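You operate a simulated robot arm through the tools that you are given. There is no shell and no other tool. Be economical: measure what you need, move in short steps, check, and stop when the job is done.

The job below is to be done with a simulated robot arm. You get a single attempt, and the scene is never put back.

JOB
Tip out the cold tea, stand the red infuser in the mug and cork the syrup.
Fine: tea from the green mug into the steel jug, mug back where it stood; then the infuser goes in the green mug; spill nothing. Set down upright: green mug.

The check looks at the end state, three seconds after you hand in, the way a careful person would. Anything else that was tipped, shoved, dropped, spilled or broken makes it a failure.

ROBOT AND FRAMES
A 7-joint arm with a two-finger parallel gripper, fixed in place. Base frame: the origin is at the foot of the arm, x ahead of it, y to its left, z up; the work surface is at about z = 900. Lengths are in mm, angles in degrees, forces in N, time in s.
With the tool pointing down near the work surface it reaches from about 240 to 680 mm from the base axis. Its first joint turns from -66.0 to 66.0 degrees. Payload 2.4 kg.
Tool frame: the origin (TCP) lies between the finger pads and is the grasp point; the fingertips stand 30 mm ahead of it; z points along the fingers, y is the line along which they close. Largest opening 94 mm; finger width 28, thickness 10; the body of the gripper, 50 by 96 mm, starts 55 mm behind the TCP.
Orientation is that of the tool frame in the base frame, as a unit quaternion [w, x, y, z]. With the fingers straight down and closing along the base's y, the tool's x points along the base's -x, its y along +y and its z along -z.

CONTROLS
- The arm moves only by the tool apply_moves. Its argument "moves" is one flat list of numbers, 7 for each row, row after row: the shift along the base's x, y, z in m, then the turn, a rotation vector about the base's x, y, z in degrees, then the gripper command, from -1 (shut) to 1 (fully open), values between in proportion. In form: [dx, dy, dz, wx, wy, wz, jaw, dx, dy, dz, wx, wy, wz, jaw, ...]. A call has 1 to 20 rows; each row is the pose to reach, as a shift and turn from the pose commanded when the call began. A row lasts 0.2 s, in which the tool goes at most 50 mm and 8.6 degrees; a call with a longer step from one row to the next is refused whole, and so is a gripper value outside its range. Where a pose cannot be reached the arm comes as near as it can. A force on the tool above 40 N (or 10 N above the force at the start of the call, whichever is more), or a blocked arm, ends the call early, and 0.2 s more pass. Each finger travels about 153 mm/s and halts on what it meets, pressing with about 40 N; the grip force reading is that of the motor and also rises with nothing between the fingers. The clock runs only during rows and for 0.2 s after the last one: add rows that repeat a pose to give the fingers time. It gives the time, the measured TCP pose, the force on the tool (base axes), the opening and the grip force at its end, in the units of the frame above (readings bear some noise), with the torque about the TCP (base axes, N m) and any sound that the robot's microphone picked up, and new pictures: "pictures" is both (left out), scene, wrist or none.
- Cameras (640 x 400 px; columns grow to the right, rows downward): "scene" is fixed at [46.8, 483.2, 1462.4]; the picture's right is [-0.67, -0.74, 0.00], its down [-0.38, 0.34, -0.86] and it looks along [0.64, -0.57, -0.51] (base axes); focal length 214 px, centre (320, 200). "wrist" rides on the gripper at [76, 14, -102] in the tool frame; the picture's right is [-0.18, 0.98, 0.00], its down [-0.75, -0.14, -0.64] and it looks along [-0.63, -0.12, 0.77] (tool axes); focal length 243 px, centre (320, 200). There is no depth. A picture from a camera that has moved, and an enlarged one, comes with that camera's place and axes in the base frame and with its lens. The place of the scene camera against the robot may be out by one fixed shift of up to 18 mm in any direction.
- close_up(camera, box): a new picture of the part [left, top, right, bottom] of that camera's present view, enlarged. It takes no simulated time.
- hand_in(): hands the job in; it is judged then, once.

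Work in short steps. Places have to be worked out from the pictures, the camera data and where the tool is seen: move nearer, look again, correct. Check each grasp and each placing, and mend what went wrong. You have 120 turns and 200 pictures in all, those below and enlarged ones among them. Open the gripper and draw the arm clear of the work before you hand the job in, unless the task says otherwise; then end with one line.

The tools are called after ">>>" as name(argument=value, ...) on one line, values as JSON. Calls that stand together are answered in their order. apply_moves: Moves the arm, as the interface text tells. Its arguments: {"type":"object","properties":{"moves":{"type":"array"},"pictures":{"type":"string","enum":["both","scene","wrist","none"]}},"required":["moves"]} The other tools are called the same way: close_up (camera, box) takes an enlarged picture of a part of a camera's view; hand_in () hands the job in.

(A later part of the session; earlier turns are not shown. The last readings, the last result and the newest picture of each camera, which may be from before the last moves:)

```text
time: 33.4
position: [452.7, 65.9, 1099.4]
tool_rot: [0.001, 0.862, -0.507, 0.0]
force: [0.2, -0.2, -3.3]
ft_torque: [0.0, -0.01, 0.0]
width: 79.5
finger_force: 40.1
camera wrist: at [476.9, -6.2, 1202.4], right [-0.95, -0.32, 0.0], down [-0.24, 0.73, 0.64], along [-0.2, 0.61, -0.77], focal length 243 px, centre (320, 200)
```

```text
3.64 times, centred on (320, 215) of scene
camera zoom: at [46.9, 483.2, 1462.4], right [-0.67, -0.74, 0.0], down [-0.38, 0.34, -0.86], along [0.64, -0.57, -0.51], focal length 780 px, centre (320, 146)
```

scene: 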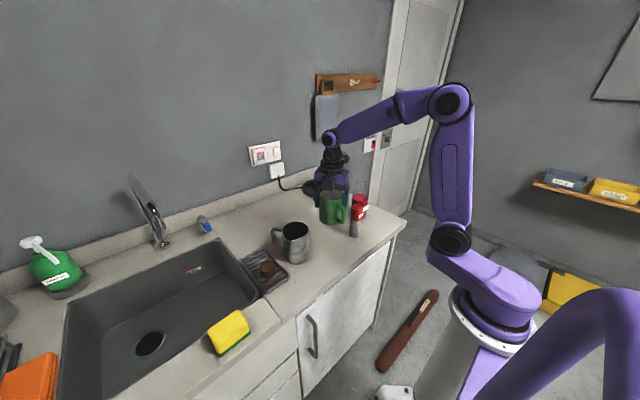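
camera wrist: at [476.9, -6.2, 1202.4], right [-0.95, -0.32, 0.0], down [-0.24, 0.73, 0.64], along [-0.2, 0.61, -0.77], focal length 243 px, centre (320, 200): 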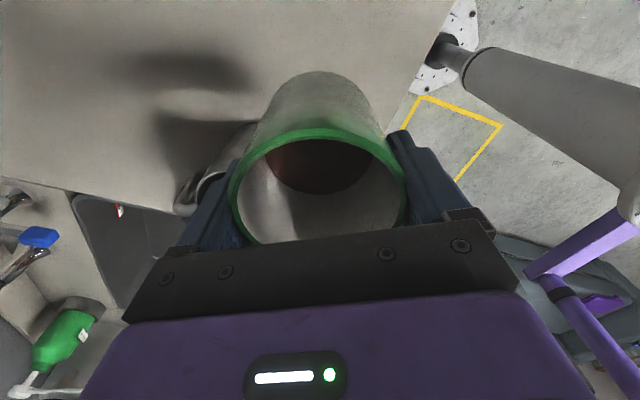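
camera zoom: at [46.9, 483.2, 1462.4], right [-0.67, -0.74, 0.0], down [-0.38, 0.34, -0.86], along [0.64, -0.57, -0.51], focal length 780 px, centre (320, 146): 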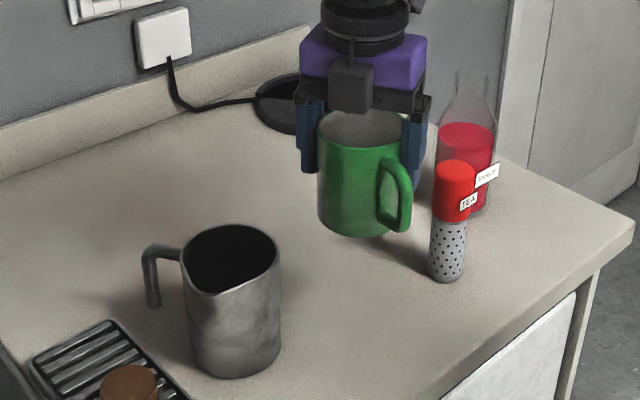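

Mug holds firmly with the tea in it (about 0.35 kg). I raise it slightly and carry it level to beside/above the jug so that its lip lies over the jug's mouth.

>>> apply_moves(moves=[0, 0, 0.006, 0, 0, 0, -0.2, 0.003, 0.003, 0.013, 0, 0, 0, -0.2, 0.01, 0.01, 0.013, 0, 0, 0, -0.2, 0.02, 0.02, 0.013, 0, 0, 0, -0.2, 0.03, 0.03, 0.013, 0, 0, 0, -0.2, 0.04, 0.04, 0.013, 0, 0, 0, -0.2, 0.05, 0.05, 0.013, 0, 0, 0, -0.2, 0.06, 0.061, 0.013, 0, 0, 0, -0.2, 0.068, 0.069, 0.013, 0, 0, 0, -0.2, 0.071, 0.072, 0.013, 0, 0, 0, -0.2, 0.071, 0.072, 0.013, 0, 0, 0, -0.2, 0.071, 0.072, 0.013, 0, 0, 0, -0.2])

>>> close_up(camera="scene", box=[230, 160, 370, 270])

```text
time: 36.0
position: [524.6, 138.9, 1113.3]
tool_rot: [0.0, 0.862, -0.507, 0.0]
force: [0.0, 0.0, -4.0]
ft_torque: [-0.01, -0.02, 0.0]
width: 79.3
finger_force: 40.2
camera wrist: at [548.1, 65.9, 1215.4], right [-0.95, -0.32, 0.0], down [-0.24, 0.73, 0.64], along [-0.2, 0.61, -0.77], focal length 243 px, centre (320, 200)
```

scene: 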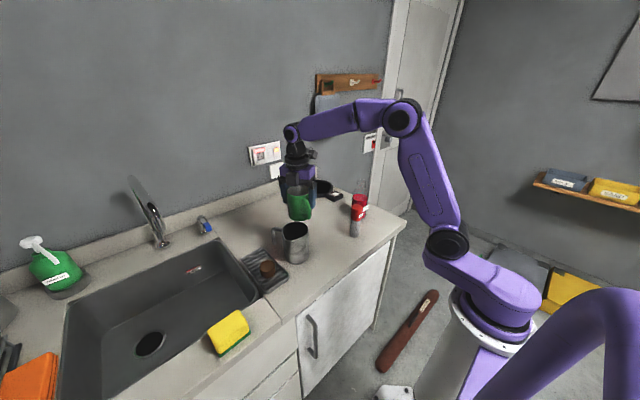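
wrist: 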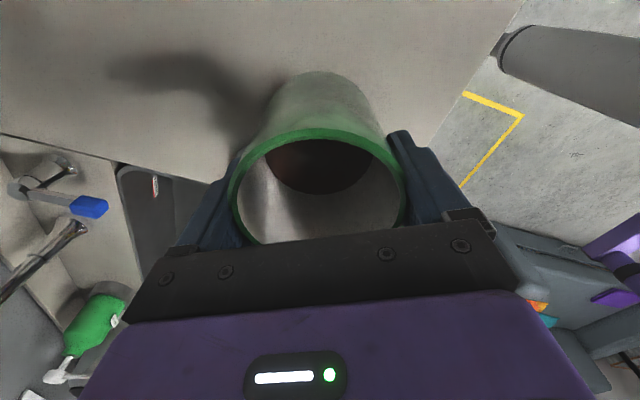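

```text
3.64 times, centred on (300, 215) of scene
camera zoom: at [46.9, 483.2, 1462.4], right [-0.67, -0.74, 0.0], down [-0.38, 0.34, -0.86], along [0.64, -0.57, -0.51], focal length 780 px, centre (393, 146)
```

zoom: 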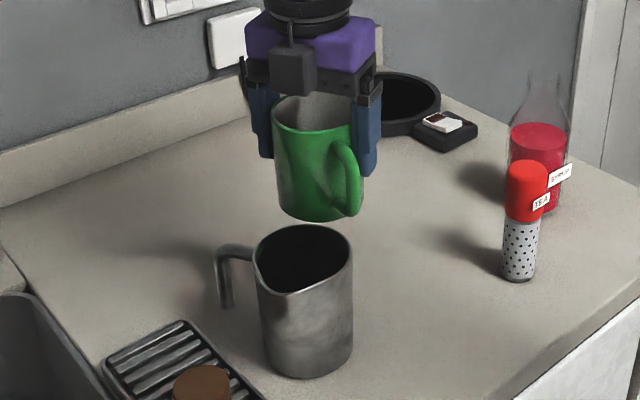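

The lip is over the jug mouth. I begin tilting about the lip, up to 40°, lowering as it turns.

>>> apply_moves(moves=[0.0006, -0.0011, 0.0018, -3.5, -1.94, 0, -0.2, 0.0012, -0.0021, 0.0028, -7, -3.88, 0, -0.2, 0.0016, -0.0029, 0.0037, -10.5, -5.82, 0, -0.2, 0.0019, -0.0035, 0.0038, -14, -7.76, 0, -0.2, 0.0021, -0.0039, 0.0029, -17.5, -9.7, 0, -0.2, 0.0022, -0.004, 0.002, -21, -11.64, 0, -0.2, 0.0023, -0.0041, 0.0011, -24.5, -13.58, 0, -0.2, 0.0022, -0.0039, 0.0002, -28, -15.52, 0, -0.2, 0.002, -0.0037, -0.0017, -31.5, -17.46, 0, -0.2, 0.0017, -0.0031, -0.0036, -35, -19.4, 0, -0.2, 0.0017, -0.0031, -0.0036, -35, -19.4, 0, -0.2], pictures="scene")

>>> close_up(camera="scene", box=[230, 160, 370, 270])

```text
time: 38.4
position: [525.3, 136.2, 1108.9]
tool_rot: [0.174, 0.81, -0.476, 0.296]
force: [-0.5, -0.8, -4.6]
ft_torque: [0.07, 0.0, 0.03]
width: 79.8
finger_force: 40.0
```

scene: 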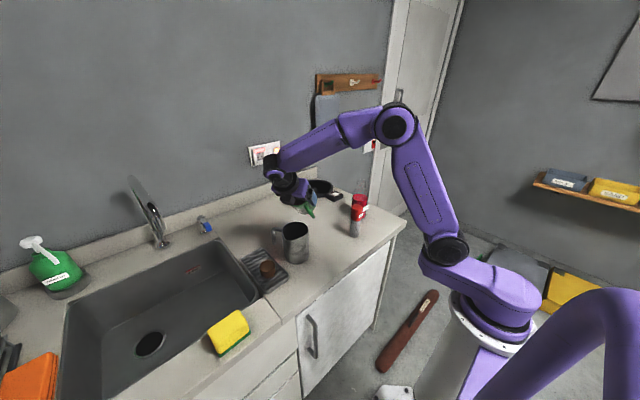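

```text
3.64 times, centred on (300, 215) of scene
camera zoom: at [46.9, 483.3, 1462.4], right [-0.67, -0.74, 0.0], down [-0.38, 0.34, -0.86], along [0.64, -0.57, -0.51], focal length 780 px, centre (393, 146)
```

zoom: 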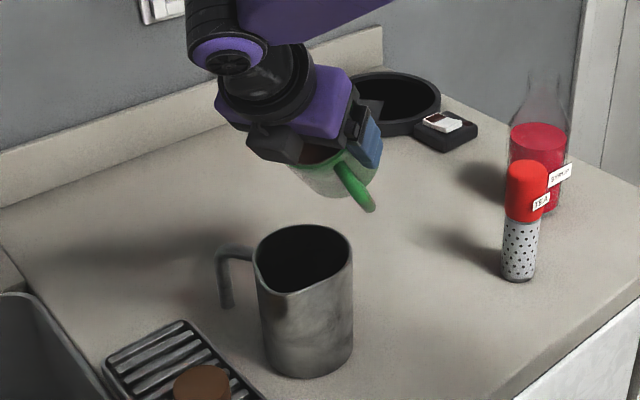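

The tea is at the lip and it stands over the jug's mouth. I pour slowly from 40° to 64°.

>>> apply_moves(moves=[-0.0003, 0.0005, -0.0007, -2.63, -1.46, 0, -0.2, -0.0003, 0.0005, -0.0007, -2.63, -1.46, 0, -0.2, -0.0006, 0.0011, -0.0025, -5.25, -2.91, 0, -0.2, -0.0006, 0.0011, -0.0025, -5.25, -2.91, 0, -0.2, -0.0011, 0.0019, -0.0033, -7.88, -4.37, 0, -0.2, -0.0011, 0.0019, -0.0033, -7.88, -4.37, 0, -0.2, -0.0015, 0.0027, -0.0042, -10.5, -5.82, 0, -0.2, -0.0015, 0.0027, -0.0042, -10.5, -5.82, 0, -0.2, -0.002, 0.0037, -0.0051, -13.13, -7.28, 0, -0.2, -0.002, 0.0037, -0.0051, -13.13, -7.28, 0, -0.2, -0.0026, 0.0046, -0.0061, -15.75, -8.73, 0, -0.2, -0.0026, 0.0046, -0.0061, -15.75, -8.73, 0, -0.2, -0.0032, 0.0058, -0.0061, -18.38, -10.19, 0, -0.2, -0.0032, 0.0058, -0.0061, -18.38, -10.19, 0, -0.2, -0.0039, 0.007, -0.0072, -21, -11.64, 0, -0.2, -0.0039, 0.007, -0.0072, -21, -11.64, 0, -0.2], pictures="none")

>>> close_up(camera="scene", box=[230, 160, 370, 270])

```text
time: 41.8
position: [521.9, 143.1, 1101.8]
tool_rot: [0.269, 0.73, -0.429, 0.458]
force: [-0.2, -0.5, -4.6]
ft_torque: [0.13, 0.03, -0.02]
width: 79.4
finger_force: 39.7
```

```text
3.64 times, centred on (300, 215) of scene
camera zoom: at [46.9, 483.2, 1462.4], right [-0.67, -0.74, 0.0], down [-0.38, 0.34, -0.86], along [0.64, -0.57, -0.51], focal length 780 px, centre (393, 146)
```

zoom: 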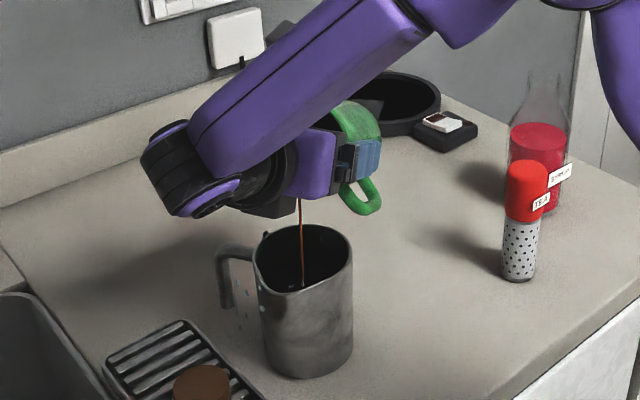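

A stream is falling into the jug, but I see some specks left of it; I look closer before going on.

>>> close_up(camera="scene", box=[265, 210, 335, 265])

```text
7.27 times, centred on (300, 238) of scene
camera zoom: at [46.9, 483.2, 1462.4], right [-0.67, -0.74, 0.0], down [-0.38, 0.34, -0.86], along [0.64, -0.57, -0.51], focal length 1560 px, centre (466, -73)
```

zoom: 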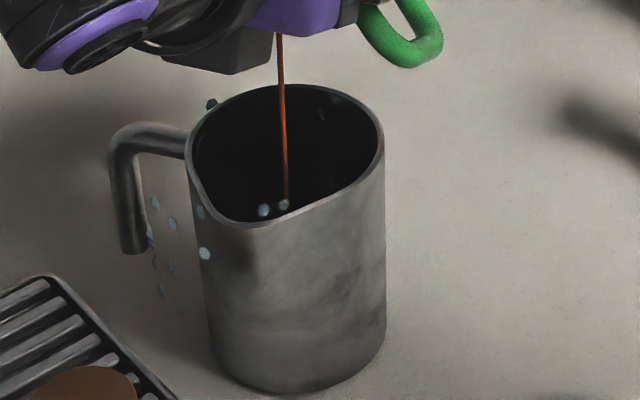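

There are pale droplets near the jug; I hold for a single short row and look again to see whether they persist or move.

>>> apply_moves(moves=[0, 0, 0, 0, 0, 0, -0.2], pictures="none")

>>> close_up(camera="scene", box=[265, 210, 335, 265])

```text
time: 42.2
position: [521.8, 142.4, 1102.4]
tool_rot: [0.268, 0.731, -0.43, 0.457]
force: [1.1, 0.2, -3.1]
ft_torque: [0.09, 0.01, 0.01]
width: 79.7
finger_force: 39.9
```

```text
7.27 times, centred on (300, 238) of scene
camera zoom: at [46.9, 483.2, 1462.4], right [-0.67, -0.74, 0.0], down [-0.38, 0.34, -0.86], along [0.64, -0.57, -0.51], focal length 1560 px, centre (466, -73)
```

zoom: 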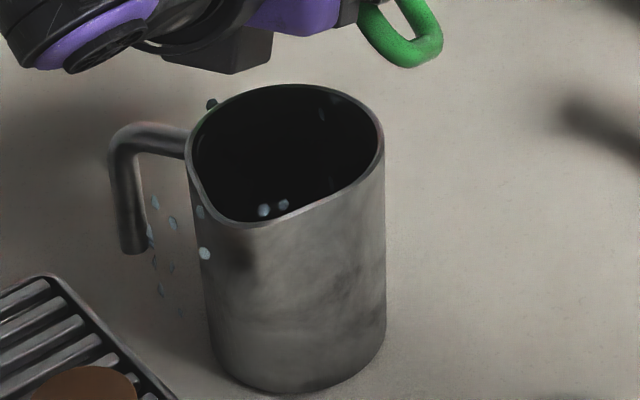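

>>> close_up(camera="scene", box=[276, 214, 312, 248])

>>> close_up(camera="wrist", box=[0, 0, 640, 400])

```text
11.76 times, centred on (294, 231) of scene
camera zoom: at [46.9, 483.2, 1462.4], right [-0.67, -0.74, 0.0], down [-0.38, 0.34, -0.86], along [0.64, -0.57, -0.51], focal length 2523 px, centre (626, -165)
```

zoom: 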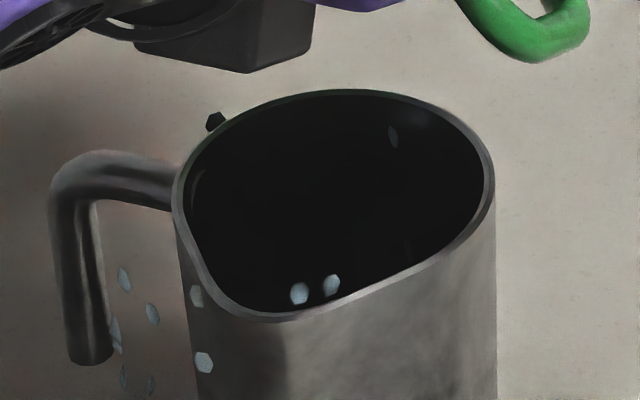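

```text
1.00 times, centred on (320, 200) of wrist (not enlarged: the box is as wide or as high as the picture)
camera zoom: at [480.3, 188.1, 1215.2], right [-0.9, -0.41, -0.17], down [-0.32, 0.86, -0.4], along [0.3, -0.3, -0.9], focal length 243 px, centre (320, 200)
```

zoom: 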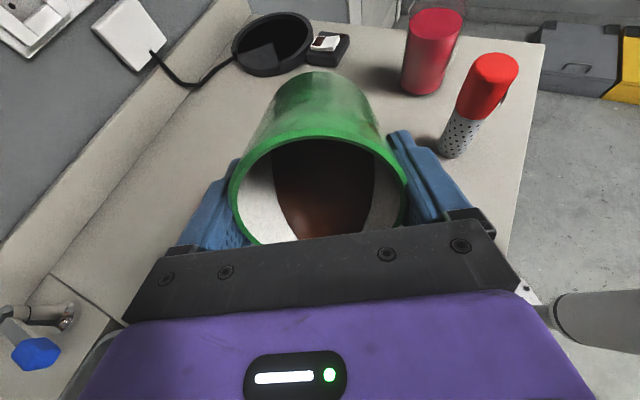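

The specks do not move; whatever they are, I want a shorter drop. I lower the lip to about 30 mm above the jug rim, then continue the pour slowly.

>>> apply_moves(moves=[0, 0, -0.008, 0, 0, 0, -0.2, 0, 0, -0.016, 0, 0, 0, -0.2, 0, 0, -0.024, 0, 0, 0, -0.2, 0, 0, -0.028, 0, 0, 0, -0.2, -0.0007, 0.0013, -0.028, -2.63, -1.46, 0, -0.2, -0.0007, 0.0013, -0.028, -2.63, -1.46, 0, -0.2, -0.0015, 0.0026, -0.028, -5.25, -2.91, 0, -0.2, -0.0015, 0.0026, -0.028, -5.25, -2.91, 0, -0.2, -0.0023, 0.0041, -0.029, -7.88, -4.37, 0, -0.2, -0.0023, 0.0041, -0.029, -7.88, -4.37, 0, -0.2], pictures="none")

>>> close_up(camera="scene", box=[260, 190, 340, 260])

```text
time: 44.4
position: [518.6, 147.9, 1072.1]
tool_rot: [0.303, 0.692, -0.409, 0.512]
force: [0.0, 0.2, -3.0]
ft_torque: [0.06, 0.04, -0.03]
width: 79.8
finger_force: 40.0
```

```text
5.71 times, centred on (300, 225) of scene
camera zoom: at [46.9, 483.2, 1462.4], right [-0.67, -0.74, 0.0], down [-0.38, 0.34, -0.86], along [0.64, -0.57, -0.51], focal length 1226 px, centre (434, 57)
```

zoom: 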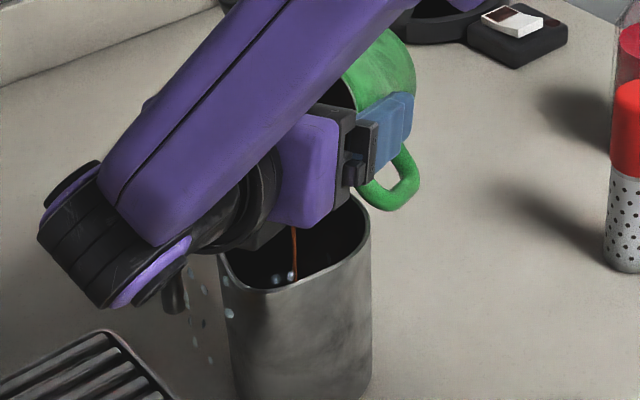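

Flow is going cleanly into the jug, and the specks have not changed, so they are not new splashes. I keep tilting slowly to 100°, raising a little for clearance.

>>> apply_moves(moves=[-0.0008, 0.0015, 0.002, -2.63, -1.46, 0, -0.2, -0.0008, 0.0015, 0.002, -2.63, -1.46, 0, -0.2, -0.0017, 0.0032, 0.004, -5.25, -2.91, 0, -0.2, -0.0017, 0.0032, 0.004, -5.25, -2.91, 0, -0.2, -0.0026, 0.0047, 0.006, -7.88, -4.37, 0, -0.2, -0.0026, 0.0047, 0.006, -7.88, -4.37, 0, -0.2, -0.0036, 0.0065, 0.008, -10.5, -5.82, 0, -0.2, -0.0036, 0.0065, 0.008, -10.5, -5.82, 0, -0.2, -0.0046, 0.0082, 0.01, -13.13, -7.28, 0, -0.2, -0.0046, 0.0082, 0.01, -13.13, -7.28, 0, -0.2, -0.0056, 0.0101, 0.0128, -15.75, -8.73, 0, -0.2, -0.0056, 0.0101, 0.0128, -15.75, -8.73, 0, -0.2, -0.0066, 0.0119, 0.0158, -18.38, -10.19, 0, -0.2, -0.0066, 0.0119, 0.0158, -18.38, -10.19, 0, -0.2, -0.0077, 0.0138, 0.019, -21, -11.64, 0, -0.2, -0.0077, 0.0138, 0.019, -21, -11.64, 0, -0.2, -0.0087, 0.0158, 0.0224, -23.63, -13.1, 0, -0.2, -0.0087, 0.0158, 0.0224, -23.63, -13.1, 0, -0.2])

>>> close_up(camera="scene", box=[240, 180, 350, 270])

```text
time: 48.2
position: [511.3, 162.9, 1095.0]
tool_rot: [0.389, 0.553, -0.326, 0.661]
force: [0.2, 0.0, -2.7]
ft_torque: [0.06, 0.01, 0.02]
width: 79.5
finger_force: 40.3
camera wrist: at [442.6, 256.3, 1152.4], right [-0.84, -0.5, -0.18], down [-0.12, 0.51, -0.85], along [0.52, -0.7, -0.49], focal length 243 px, centre (320, 200)
```

scene: 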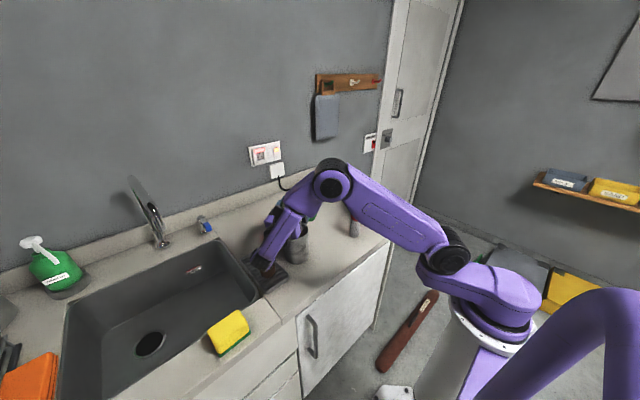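
wrist: 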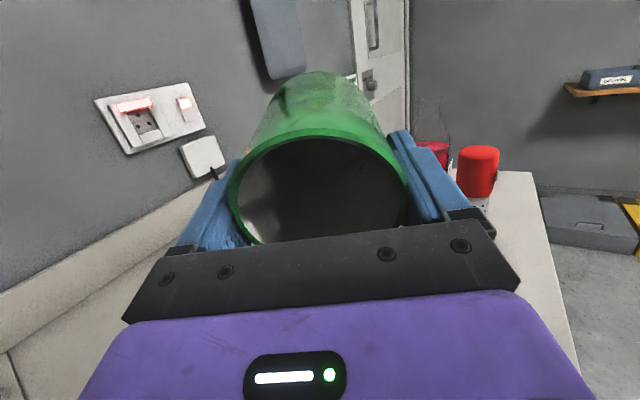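

```text
4.44 times, centred on (295, 225) of scene
camera zoom: at [46.9, 483.2, 1462.4], right [-0.67, -0.74, 0.0], down [-0.38, 0.34, -0.86], along [0.64, -0.57, -0.51], focal length 953 px, centre (431, 89)
```

zoom: 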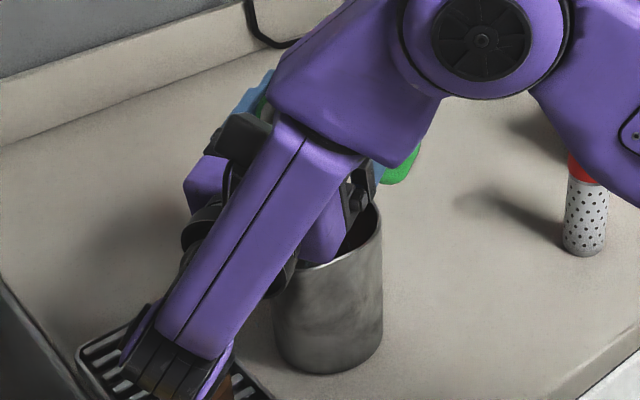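

The mug looks empty inside. I tilt a bit further to 112° and hold to drain the last drops.

>>> apply_moves(moves=[-0.0011, 0.002, 0.0026, -2.63, -1.46, 0, -0.2, -0.0022, 0.004, 0.0051, -5.25, -2.91, 0, -0.2, -0.0033, 0.006, 0.0074, -7.88, -4.37, 0, -0.2, -0.0045, 0.0081, 0.0096, -10.5, -5.82, 0, -0.2, -0.0045, 0.0081, 0.0096, -10.5, -5.82, 0, -0.2, -0.0045, 0.0081, 0.0096, -10.5, -5.82, 0, -0.2, -0.0045, 0.0081, 0.0096, -10.5, -5.82, 0, -0.2, -0.0045, 0.0081, 0.0096, -10.5, -5.82, 0, -0.2, -0.0045, 0.0081, 0.0096, -10.5, -5.82, 0, -0.2, -0.0045, 0.0081, 0.0096, -10.5, -5.82, 0, -0.2], pictures="wrist")

>>> close_up(camera="wrist", box=[220, 120, 420, 250])

```text
time: 50.4
position: [506.7, 170.9, 1105.4]
tool_rot: [0.421, 0.481, -0.284, 0.714]
force: [-0.4, -0.2, -2.9]
ft_torque: [0.09, 0.02, -0.01]
width: 79.6
finger_force: 39.8
camera wrist: at [433.6, 272.6, 1137.2], right [-0.83, -0.54, -0.17], down [-0.03, 0.34, -0.94], along [0.56, -0.77, -0.3], focal length 243 px, centre (320, 200)
```

wrist: 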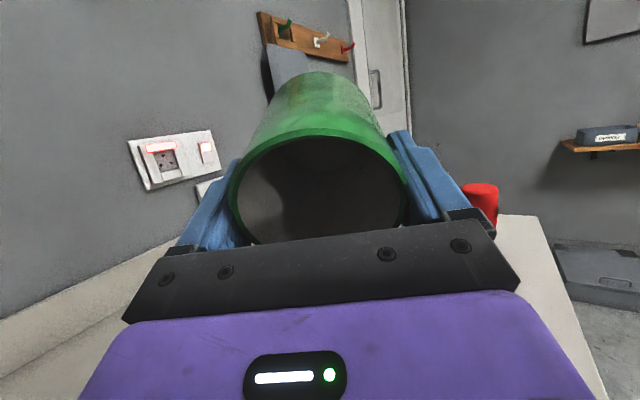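

```text
3.08 times, centred on (320, 185) of wrist
camera zoom: at [433.6, 272.6, 1137.2], right [-0.83, -0.54, -0.17], down [-0.03, 0.34, -0.94], along [0.56, -0.77, -0.3], focal length 746 px, centre (320, 246)
```

zoom: 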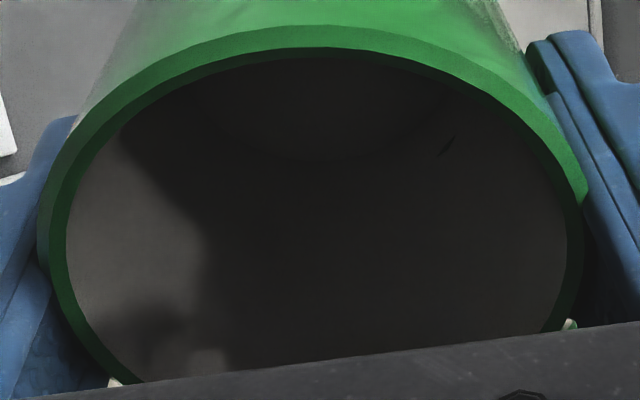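

The mug is empty. I raise and tilt it back upright while carrying it back above its original spot.

>>> apply_moves(moves=[0, 0, 0.015, 7, 3.88, 0, -0.2, 0, 0, 0.03, 14, 7.76, 0, -0.2, 0, 0, 0.045, 21, 11.64, 0, -0.2, 0, 0, 0.055, 28, 15.52, 0, -0.2, -0.004, -0.008, 0.06, 35, 19.4, 0, -0.2, -0.01, -0.017, 0.06, 42, 23.28, 0, -0.2, -0.016, -0.027, 0.06, 49, 27.16, 0, -0.2, -0.022, -0.037, 0.06, 56, 31.04, 0, -0.2, -0.028, -0.047, 0.06, 63, 34.92, 0, -0.2, -0.034, -0.057, 0.06, 70, 38.8, 0, -0.2, -0.04, -0.067, 0.06, 77, 42.68, 0, -0.2, -0.046, -0.077, 0.06, 84, 46.56, 0, -0.2, -0.052, -0.087, 0.05, 91, 50.44, 0, -0.2, -0.058, -0.096, 0.03, 98, 54.32, 0, -0.2, -0.0624, -0.1038, 0.015, 98, 54.32, 0, -0.2, -0.0624, -0.1038, 0.0, 98, 54.32, 0, -0.2, -0.0624, -0.1038, 0.0, 98, 54.32, 0, -0.2])

>>> close_up(camera="scene", box=[250, 170, 380, 280])

>>> close_up(camera="scene", box=[255, 210, 325, 270])

```text
time: 54.0
position: [443.4, 67.2, 1104.6]
tool_rot: [0.0, 0.862, -0.507, 0.0]
force: [-0.1, 0.0, -2.9]
ft_torque: [0.0, -0.04, 0.02]
width: 79.5
finger_force: 40.0
camera wrist: at [468.2, -6.2, 1207.4], right [-0.95, -0.32, 0.0], down [-0.24, 0.73, 0.64], along [-0.2, 0.61, -0.77], focal length 243 px, centre (320, 200)
```

scene: 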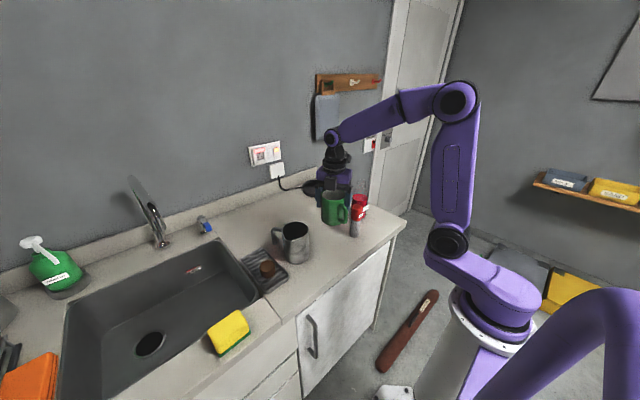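
wrist: 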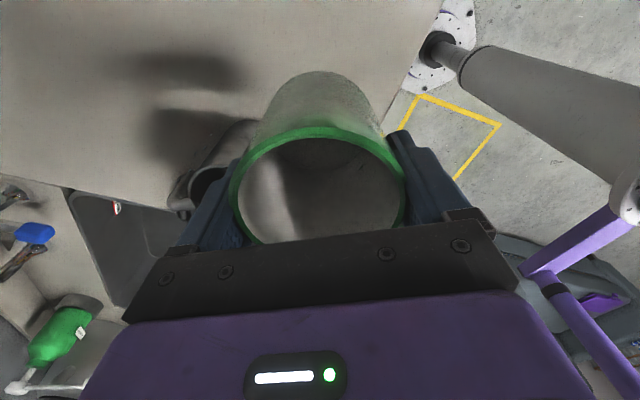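

```text
3.64 times, centred on (315, 225) of scene
camera zoom: at [46.9, 483.2, 1462.4], right [-0.67, -0.74, 0.0], down [-0.38, 0.34, -0.86], along [0.64, -0.57, -0.51], focal length 780 px, centre (338, 109)
```

zoom: 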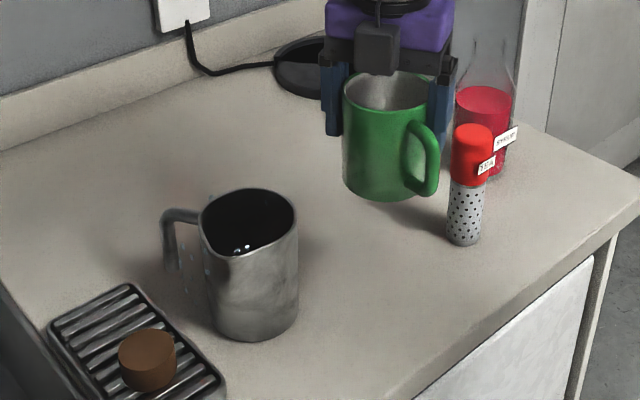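

```text
6.67 times, centred on (290, 240) of scene
camera zoom: at [46.9, 483.2, 1462.4], right [-0.67, -0.74, 0.0], down [-0.38, 0.34, -0.86], along [0.64, -0.57, -0.51], focal length 1430 px, centre (520, -67)
```

zoom: 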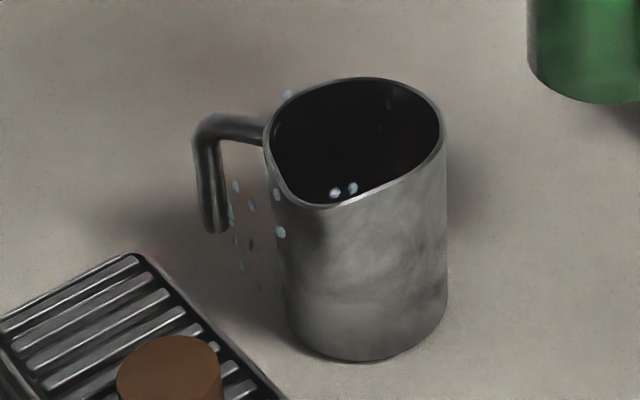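

The jug has the tea. Now I set the mug down at its original spot, slowing near the counter.

>>> apply_moves(moves=[0, 0, -0.03, 0, 0, 0, -0.2, 0, 0, -0.06, 0, 0, 0, -0.2, 0, 0, -0.09, 0, 0, 0, -0.2, 0, 0, -0.11, 0, 0, 0, -0.2, 0, 0, -0.122, 0, 0, 0, -0.2, 0, 0, -0.129, 0, 0, 0, -0.2, 0, 0, -0.132, 0, 0, 0, -0.2, 0, 0, -0.134, 0, 0, 0, -0.2, 0, 0, -0.135, 0, 0, 0, -0.2, 0, 0, -0.135, 0, 0, 0, -0.2], pictures="none")

>>> close_up(camera="scene", box=[260, 205, 360, 275])

```text
time: 56.2
position: [443.8, 65.1, 970.6]
tool_rot: [-0.001, 0.862, -0.507, 0.0]
force: [-4.9, -2.6, 18.2]
ft_torque: [-0.28, -0.36, -0.12]
width: 79.4
finger_force: 40.0
```

```text
5.71 times, centred on (310, 240) of scene
camera zoom: at [46.4, 483.1, 1462.4], right [-0.67, -0.74, 0.0], down [-0.38, 0.34, -0.86], along [0.64, -0.57, -0.51], focal length 1226 px, centre (377, -29)
```

zoom: 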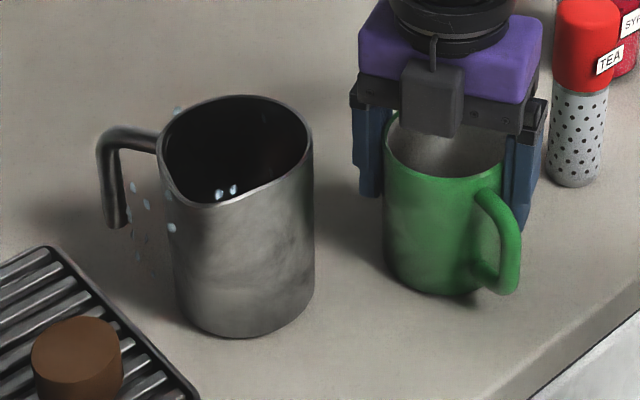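

The mug touches down at its original place (the scene picture matches the first one). I relieve the pressure and open.

>>> apply_moves(moves=[0, 0, 0.0008, 0, 0, 0, -0.2, 0, 0, 0.0012, 0, 0, 0, 0.6, 0, 0, 0.0012, 0, 0, 0, 0.72, 0, 0, 0.0012, 0, 0, 0, 0.85, 0, 0, 0.0012, 0, 0, 0, 1, 0, 0, 0.0012, 0, 0, 0, 1], pictures="none")

>>> close_up(camera="scene", box=[260, 205, 360, 275])

```text
time: 57.6
position: [444.4, 66.6, 971.1]
tool_rot: [0.0, 0.862, -0.507, -0.001]
force: [0.7, 0.1, 0.6]
ft_torque: [-0.01, -0.01, -0.01]
width: 94.0
finger_force: 0.1
```

```text
5.71 times, centred on (310, 240) of scene
camera zoom: at [46.8, 483.2, 1462.4], right [-0.67, -0.74, 0.0], down [-0.38, 0.34, -0.86], along [0.64, -0.57, -0.51], focal length 1226 px, centre (377, -29)
```

zoom: 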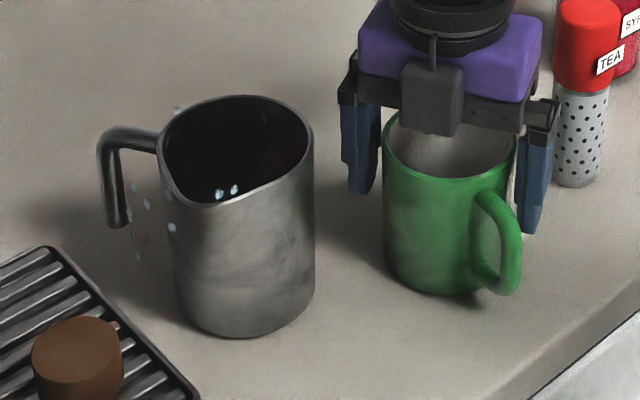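

Released cleanly and upright. I go up and position the wrist camera to inspect the jug surroundings.

>>> apply_moves(moves=[0, 0, 0.02, 0, 0, 0, 1, 0, 0, 0.05, 0, 0, 0, 1, 0, 0, 0.09, 0, 0, 0, 1, 0, 0, 0.13, 0, 0, 0, 1, 0.02, 0, 0.165, 0, 0, 0, 1, 0.05, 0, 0.165, 0, 0, 0, 1, 0.056, 0, 0.165, 0, 0, 0, 1, 0.056, 0, 0.165, 0, 0, 0, 1])

>>> close_up(camera="wrist", box=[180, 80, 420, 240])

>>> close_up(camera="scene", box=[270, 215, 310, 255])

```text
time: 59.4
position: [499.1, 67.6, 1136.7]
tool_rot: [0.0, 0.862, -0.507, 0.0]
force: [-0.3, -0.3, -0.2]
ft_torque: [-0.02, 0.0, 0.03]
width: 94.1
finger_force: 0.0
camera wrist: at [524.1, -6.5, 1238.8], right [-0.95, -0.32, 0.0], down [-0.24, 0.73, 0.64], along [-0.2, 0.61, -0.77], focal length 243 px, centre (320, 200)
```

scene: 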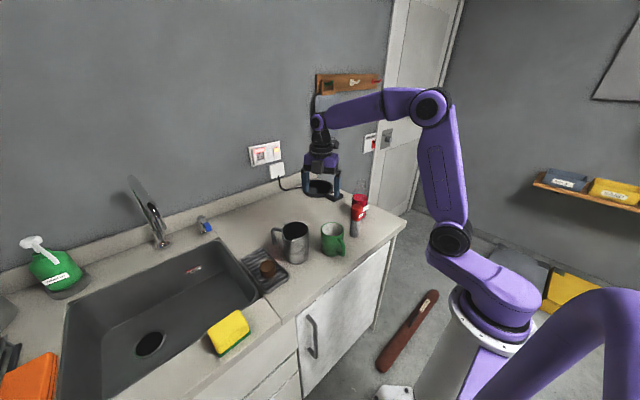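
wrist: 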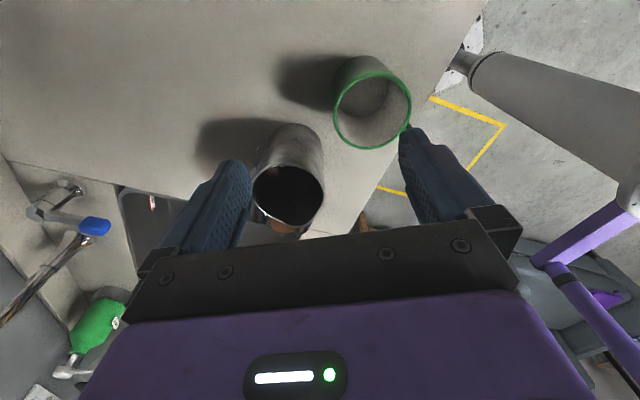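

```text
2.50 times, centred on (300, 160) of wrist
camera zoom: at [524.1, -6.5, 1238.8], right [-0.95, -0.32, 0.0], down [-0.24, 0.73, 0.64], along [-0.2, 0.61, -0.77], focal length 606 px, centre (370, 300)
```

zoom: 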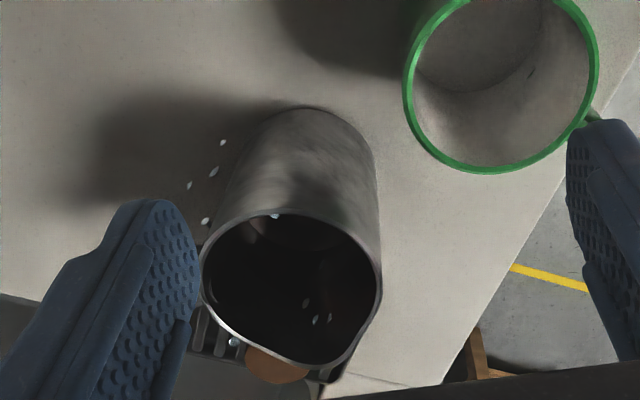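

```text
10.00 times, centred on (290, 235) of scene
camera zoom: at [46.9, 483.2, 1462.4], right [-0.67, -0.74, 0.0], down [-0.38, 0.34, -0.86], along [0.64, -0.57, -0.51], focal length 2145 px, centre (620, -150)
```

zoom: 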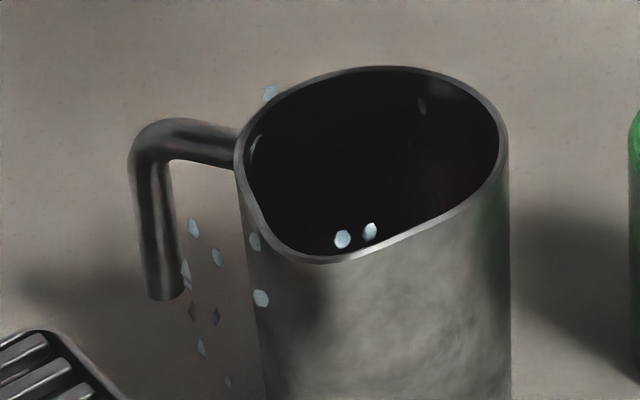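

The tea is in the jug. I turn the tool back and look at the infuser and bottle next.

>>> apply_moves(moves=[-0.01, -0.01, 0.01, 0, 0, -8.5, 1, -0.03, -0.02, 0.02, 0, 0, -17, 1, -0.05, -0.03, 0.03, 0, 0, -25.5, 1, -0.07, -0.04, 0.04, 0, 0, -34, 1, -0.09, -0.05, 0.05, 0, 0, -42.5, 1, -0.11, -0.06, 0.06, 0, 0, -51, 1, -0.13, -0.07, 0.07, 0, 0, -59.5, 1, -0.15, -0.08, 0.08, 0, 0, -68, 1, -0.165, -0.09, 0.08, 0, 0, -76.5, 1, -0.18, -0.1, 0.08, 0, 0, -85, 1, -0.19, -0.11, 0.08, 0, 0, -93.5, 1, -0.19, -0.12, 0.08, 0, 0, -102, 1, -0.19, -0.12, 0.08, 0, 0, -110.5, 1, -0.19, -0.12, 0.08, 0, 0, -119, 1, -0.19, -0.12, 0.08, 0, 0, -119, 1], pictures="wrist")

>>> close_up(camera="wrist", box=[240, 80, 420, 240])

```text
time: 62.6
position: [309.0, -53.1, 1215.5]
tool_rot: [0.002, 0.001, 1.0, 0.0]
force: [0.2, -0.1, -0.1]
ft_torque: [0.01, 0.0, 0.04]
width: 94.1
finger_force: 0.0
camera wrist: at [233.1, -37.9, 1318.8], right [0.19, 0.98, 0.0], down [0.75, -0.14, 0.64], along [0.63, -0.12, -0.77], focal length 243 px, centre (320, 200)
```

wrist: 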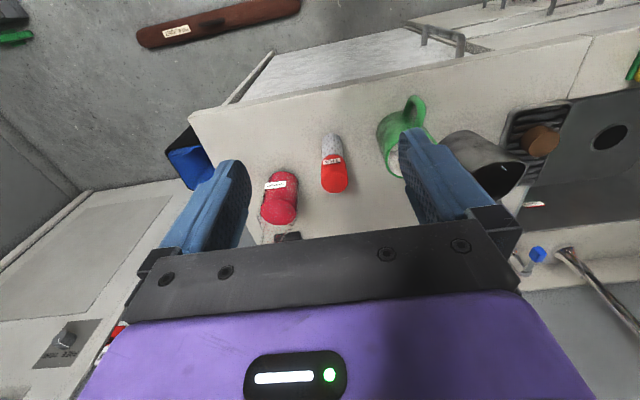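

```text
2.50 times, centred on (330, 160) of wrist
camera zoom: at [233.1, -37.9, 1318.8], right [0.19, 0.98, 0.0], down [0.75, -0.14, 0.64], along [0.63, -0.12, -0.77], focal length 606 px, centre (295, 300)
```

zoom: 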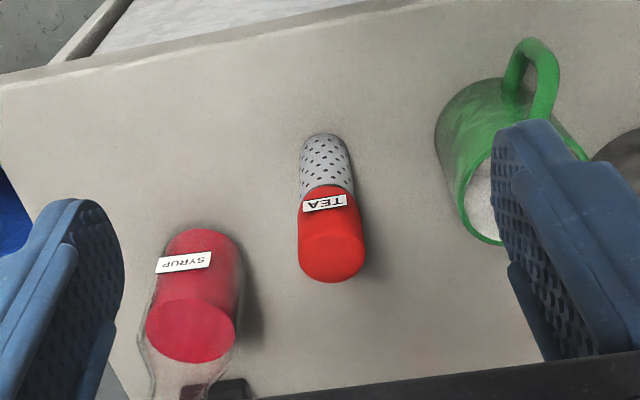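

The infuser stands at about (441, -55) and is ~128 mm tall with a 40 mm cap; the bottle is farther away near (520, -172). I move over the infuser at height and check.

>>> apply_moves(moves=[0.033, 0, -0.015, 0, 0, 0, 1, 0.066, -0.001, -0.03, 0, 0, 0, 1, 0.1, -0.002, -0.05, 0, 0, 0, 1, 0.132, -0.0025, -0.08, 0, 0, 0, 1, 0.132, -0.0025, -0.115, 0, 0, 0, 1, 0.132, -0.0025, -0.115, 0, 0, 0, 1])

>>> close_up(camera="wrist", box=[220, 60, 420, 240])

>>> close_up(camera="scene", box=[310, 160, 400, 250])

```text
time: 64.0
position: [441.4, -54.2, 1102.7]
tool_rot: [0.0, 0.0, 1.0, 0.0]
force: [0.4, -0.6, -0.1]
ft_torque: [-0.02, -0.01, 0.01]
width: 94.1
finger_force: 0.1
camera wrist: at [365.3, -40.1, 1204.7], right [0.18, 0.98, 0.0], down [0.75, -0.14, 0.64], along [0.63, -0.12, -0.77], focal length 243 px, centre (320, 200)
```

scene: 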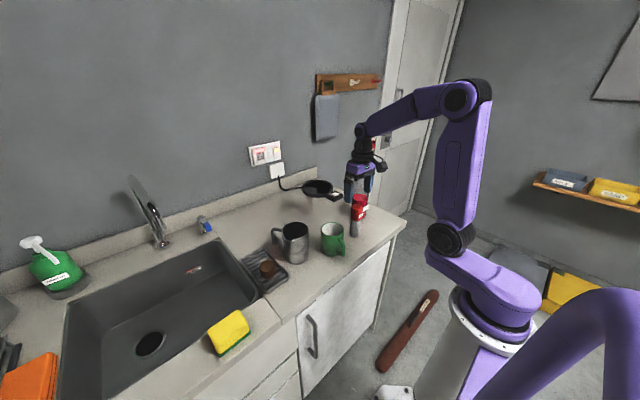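
wrist: 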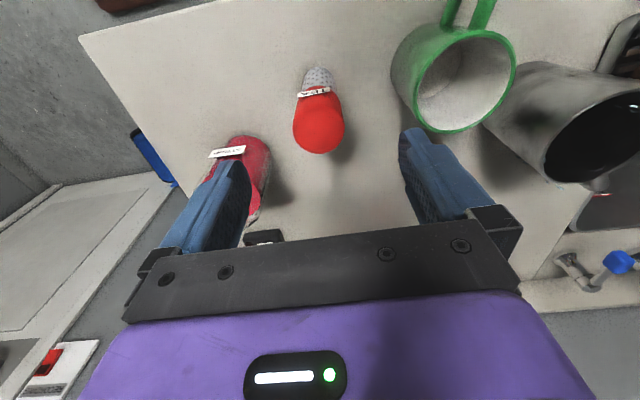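

```text
2.22 times, centred on (320, 150) of wrist
camera zoom: at [365.3, -40.1, 1204.7], right [0.18, 0.98, 0.0], down [0.75, -0.14, 0.64], along [0.63, -0.12, -0.77], focal length 539 px, centre (320, 311)
```

zoom: 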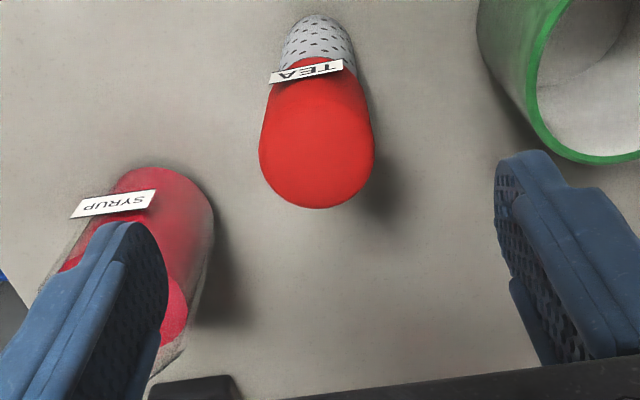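

```text
4.44 times, centred on (355, 205) of scene
camera zoom: at [46.9, 483.2, 1462.4], right [-0.67, -0.74, 0.0], down [-0.38, 0.34, -0.86], along [0.64, -0.57, -0.51], focal length 953 px, centre (164, 178)
```

zoom: 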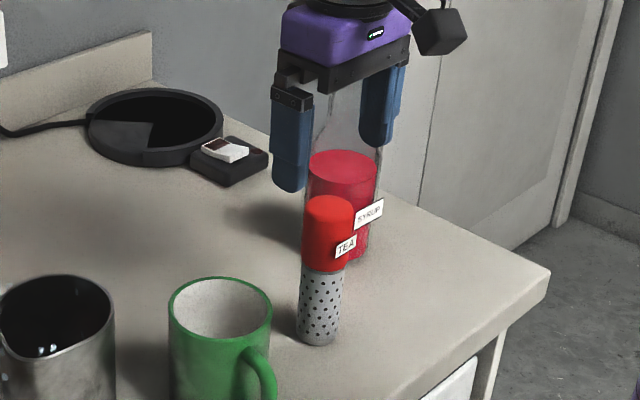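

Infuser top centre is ~(439, -55, 1033). I correct and descend around the cap, jaws open.

>>> apply_moves(moves=[-0.0025, 0.0005, -0.02, 0, 0, 0, 1, -0.0025, 0.0005, -0.04, 0, 0, 0, 1, -0.0025, 0.0005, -0.06, 0, 0, 0, 1, -0.0025, 0.0005, -0.0815, 0, 0, 0, 1, -0.0025, 0.0005, -0.0815, 0, 0, 0, 1])

>>> close_up(camera="scene", box=[310, 160, 400, 250])

```text
time: 65.2
position: [438.9, -55.7, 1019.0]
tool_rot: [0.0, 0.0, 1.0, 0.001]
force: [-0.1, 0.2, -0.4]
ft_torque: [0.0, -0.02, 0.02]
width: 94.0
finger_force: 0.0
camera wrist: at [362.3, -40.8, 1122.1], right [0.18, 0.98, 0.0], down [0.75, -0.14, 0.64], along [0.63, -0.12, -0.77], focal length 243 px, centre (320, 200)
```

scene: 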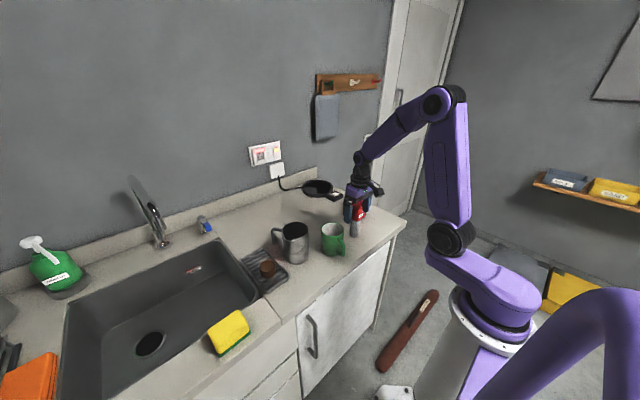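
wrist: 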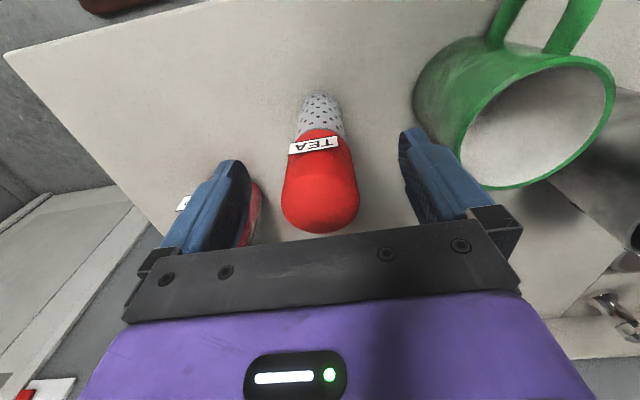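

```text
4.44 times, centred on (355, 205) of scene
camera zoom: at [46.9, 483.2, 1462.4], right [-0.67, -0.74, 0.0], down [-0.38, 0.34, -0.86], along [0.64, -0.57, -0.51], focal length 953 px, centre (164, 178)
```

zoom: 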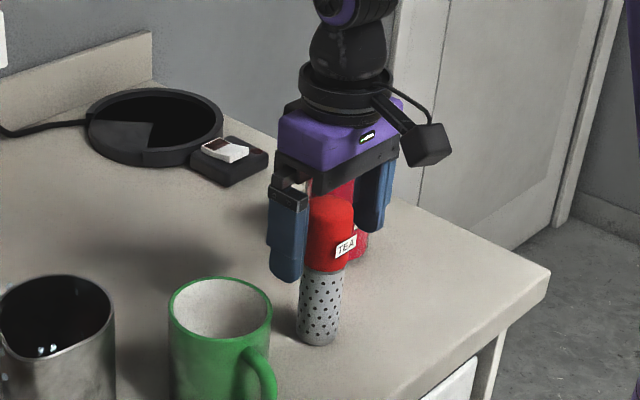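

Fingers straddle the cap evenly. I close gently.

>>> apply_moves(moves=[0, 0, 0, 0, 0, 0, 0.6, 0, 0, 0, 0, 0, 0, 0.25, 0, 0, 0, 0, 0, 0, 0, 0, 0, 0, 0, 0, 0, -0.1, 0, 0, 0, 0, 0, 0, -0.18, 0, 0, 0, 0, 0, 0, -0.26, 0, 0, 0, 0, 0, 0, -0.5, 0, 0, 0, 0, 0, 0, -1, 0, 0, 0, 0, 0, 0, -1], pictures="none")

```text
time: 67.2
position: [438.4, -56.6, 1020.4]
tool_rot: [0.0, 0.001, 1.0, 0.0]
force: [-0.6, -0.8, -0.3]
ft_torque: [-0.08, 0.02, 0.0]
width: 39.6
finger_force: 39.6
```

Gripped at 39.6 mm. I lift it straight up and check.

>>> apply_moves(moves=[0, 0, 0.005, 0, 0, 0, -1, 0, 0, 0.02, 0, 0, 0, -1, 0, 0, 0.045, 0, 0, 0, -1, 0, 0, 0.075, 0, 0, 0, -1, 0, 0, 0.105, 0, 0, 0, -1, 0, 0, 0.13, 0, 0, 0, -1, 0, 0, 0.13, 0, 0, 0, -1])

>>> close_up(camera="scene", box=[310, 150, 400, 260])

>>> close_up(camera="wrist", box=[250, 0, 540, 240])

```text
time: 68.8
position: [439.4, -55.3, 1148.7]
tool_rot: [0.0, 0.001, 1.0, 0.0]
force: [0.8, -0.3, -0.5]
ft_torque: [0.0, 0.0, -0.04]
width: 39.4
finger_force: 40.4
camera wrist: at [363.1, -40.2, 1252.1], right [0.18, 0.98, 0.0], down [0.75, -0.14, 0.64], along [0.63, -0.12, -0.77], focal length 243 px, centre (320, 200)
```

scene: 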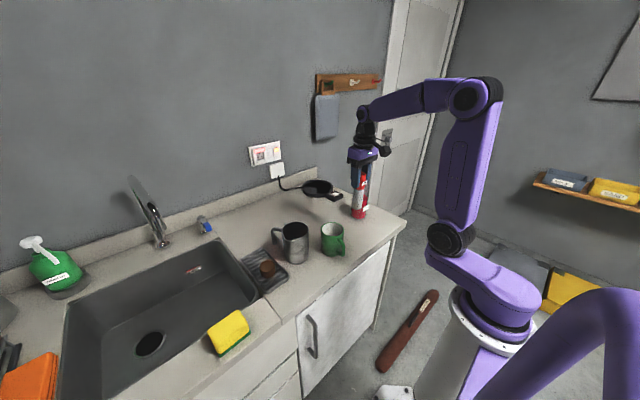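
wrist: 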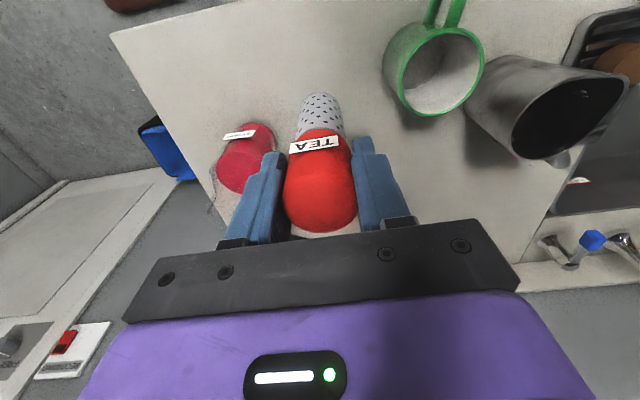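

```text
3.64 times, centred on (355, 205) of scene
camera zoom: at [46.9, 483.2, 1462.4], right [-0.67, -0.74, 0.0], down [-0.38, 0.34, -0.86], along [0.64, -0.57, -0.51], focal length 780 px, centre (193, 182)
```

zoom: 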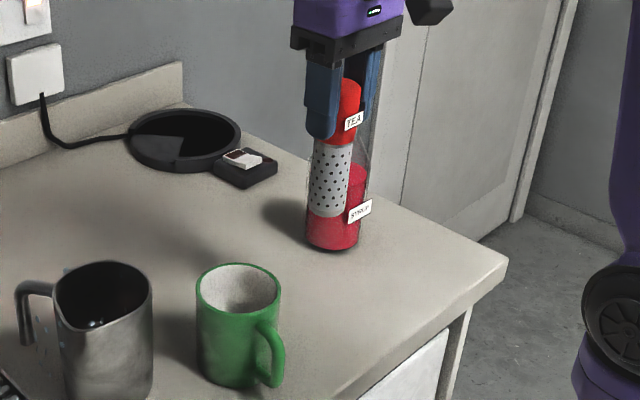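

```text
1.67 times, centred on (395, 120) of wrist
camera zoom: at [363.1, -40.2, 1252.1], right [0.18, 0.98, 0.0], down [0.75, -0.14, 0.64], along [0.63, -0.12, -0.77], focal length 404 px, centre (195, 333)
```

zoom: 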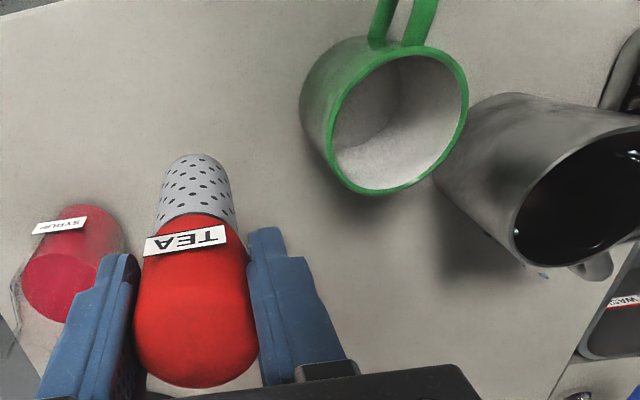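

The infuser hangs upright in the grip. I carry it over the mug centre (444.5, 65).

>>> apply_moves(moves=[0.001, 0.03, 0, 0, 0, 0, -1, 0.002, 0.06, 0, 0, 0, 0, -1, 0.004, 0.09, 0, 0, 0, 0, -1, 0.0053, 0.1203, 0, 0, 0, 0, -1, 0.0053, 0.1203, -0.01, 0, 0, 0, -1, 0.0053, 0.1203, -0.02, 0, 0, 0, -1, 0.0053, 0.1203, -0.02, 0, 0, 0, -1])

>>> close_up(camera="scene", box=[280, 160, 380, 260])

>>> close_up(camera="wrist", box=[220, 40, 440, 240])

```text
time: 70.4
position: [444.3, 64.2, 1130.0]
tool_rot: [0.0, -0.001, 1.0, 0.0]
force: [-0.9, 0.3, -0.7]
ft_torque: [0.01, 0.02, -0.03]
width: 39.3
finger_force: 39.6
camera wrist: at [368.1, 79.3, 1232.6], right [0.18, 0.98, 0.0], down [0.75, -0.14, 0.64], along [0.63, -0.12, -0.77], focal length 243 px, centre (320, 200)
```

scene: 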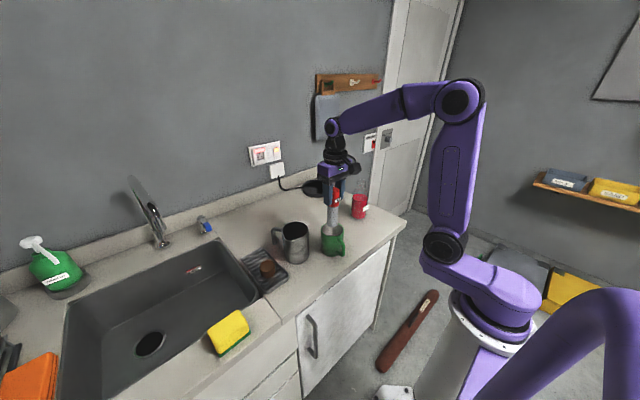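
wrist: 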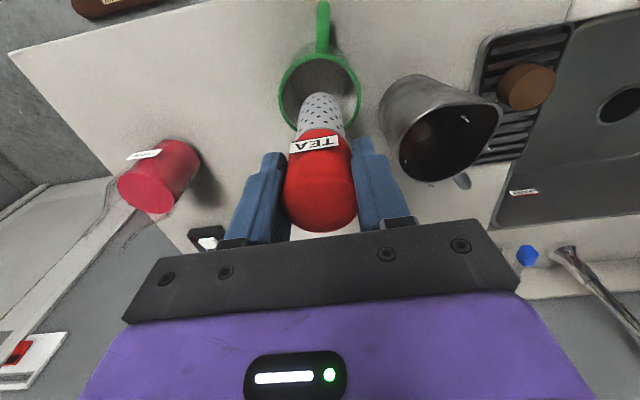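

```text
4.00 times, centred on (330, 210) of scene
camera zoom: at [46.9, 483.2, 1462.4], right [-0.67, -0.74, 0.0], down [-0.38, 0.34, -0.86], along [0.64, -0.57, -0.51], focal length 858 px, centre (280, 160)
```

zoom: 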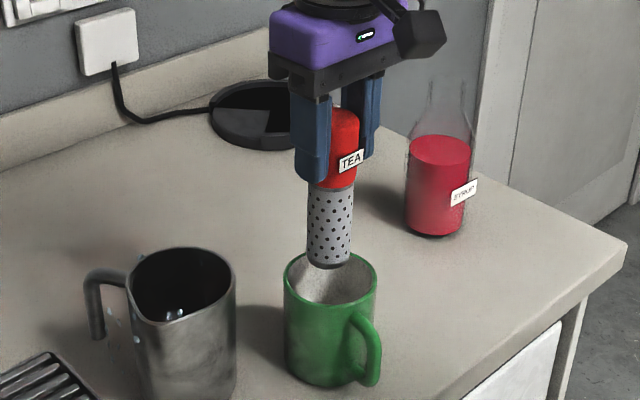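

```text
2.00 times, centred on (330, 140) of wrist
camera zoom: at [368.1, 79.3, 1232.6], right [0.18, 0.98, 0.0], down [0.75, -0.14, 0.64], along [0.63, -0.12, -0.77], focal length 485 px, centre (300, 320)
```

zoom: 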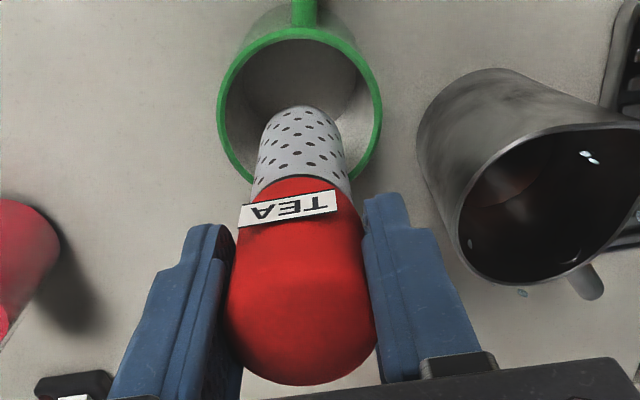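

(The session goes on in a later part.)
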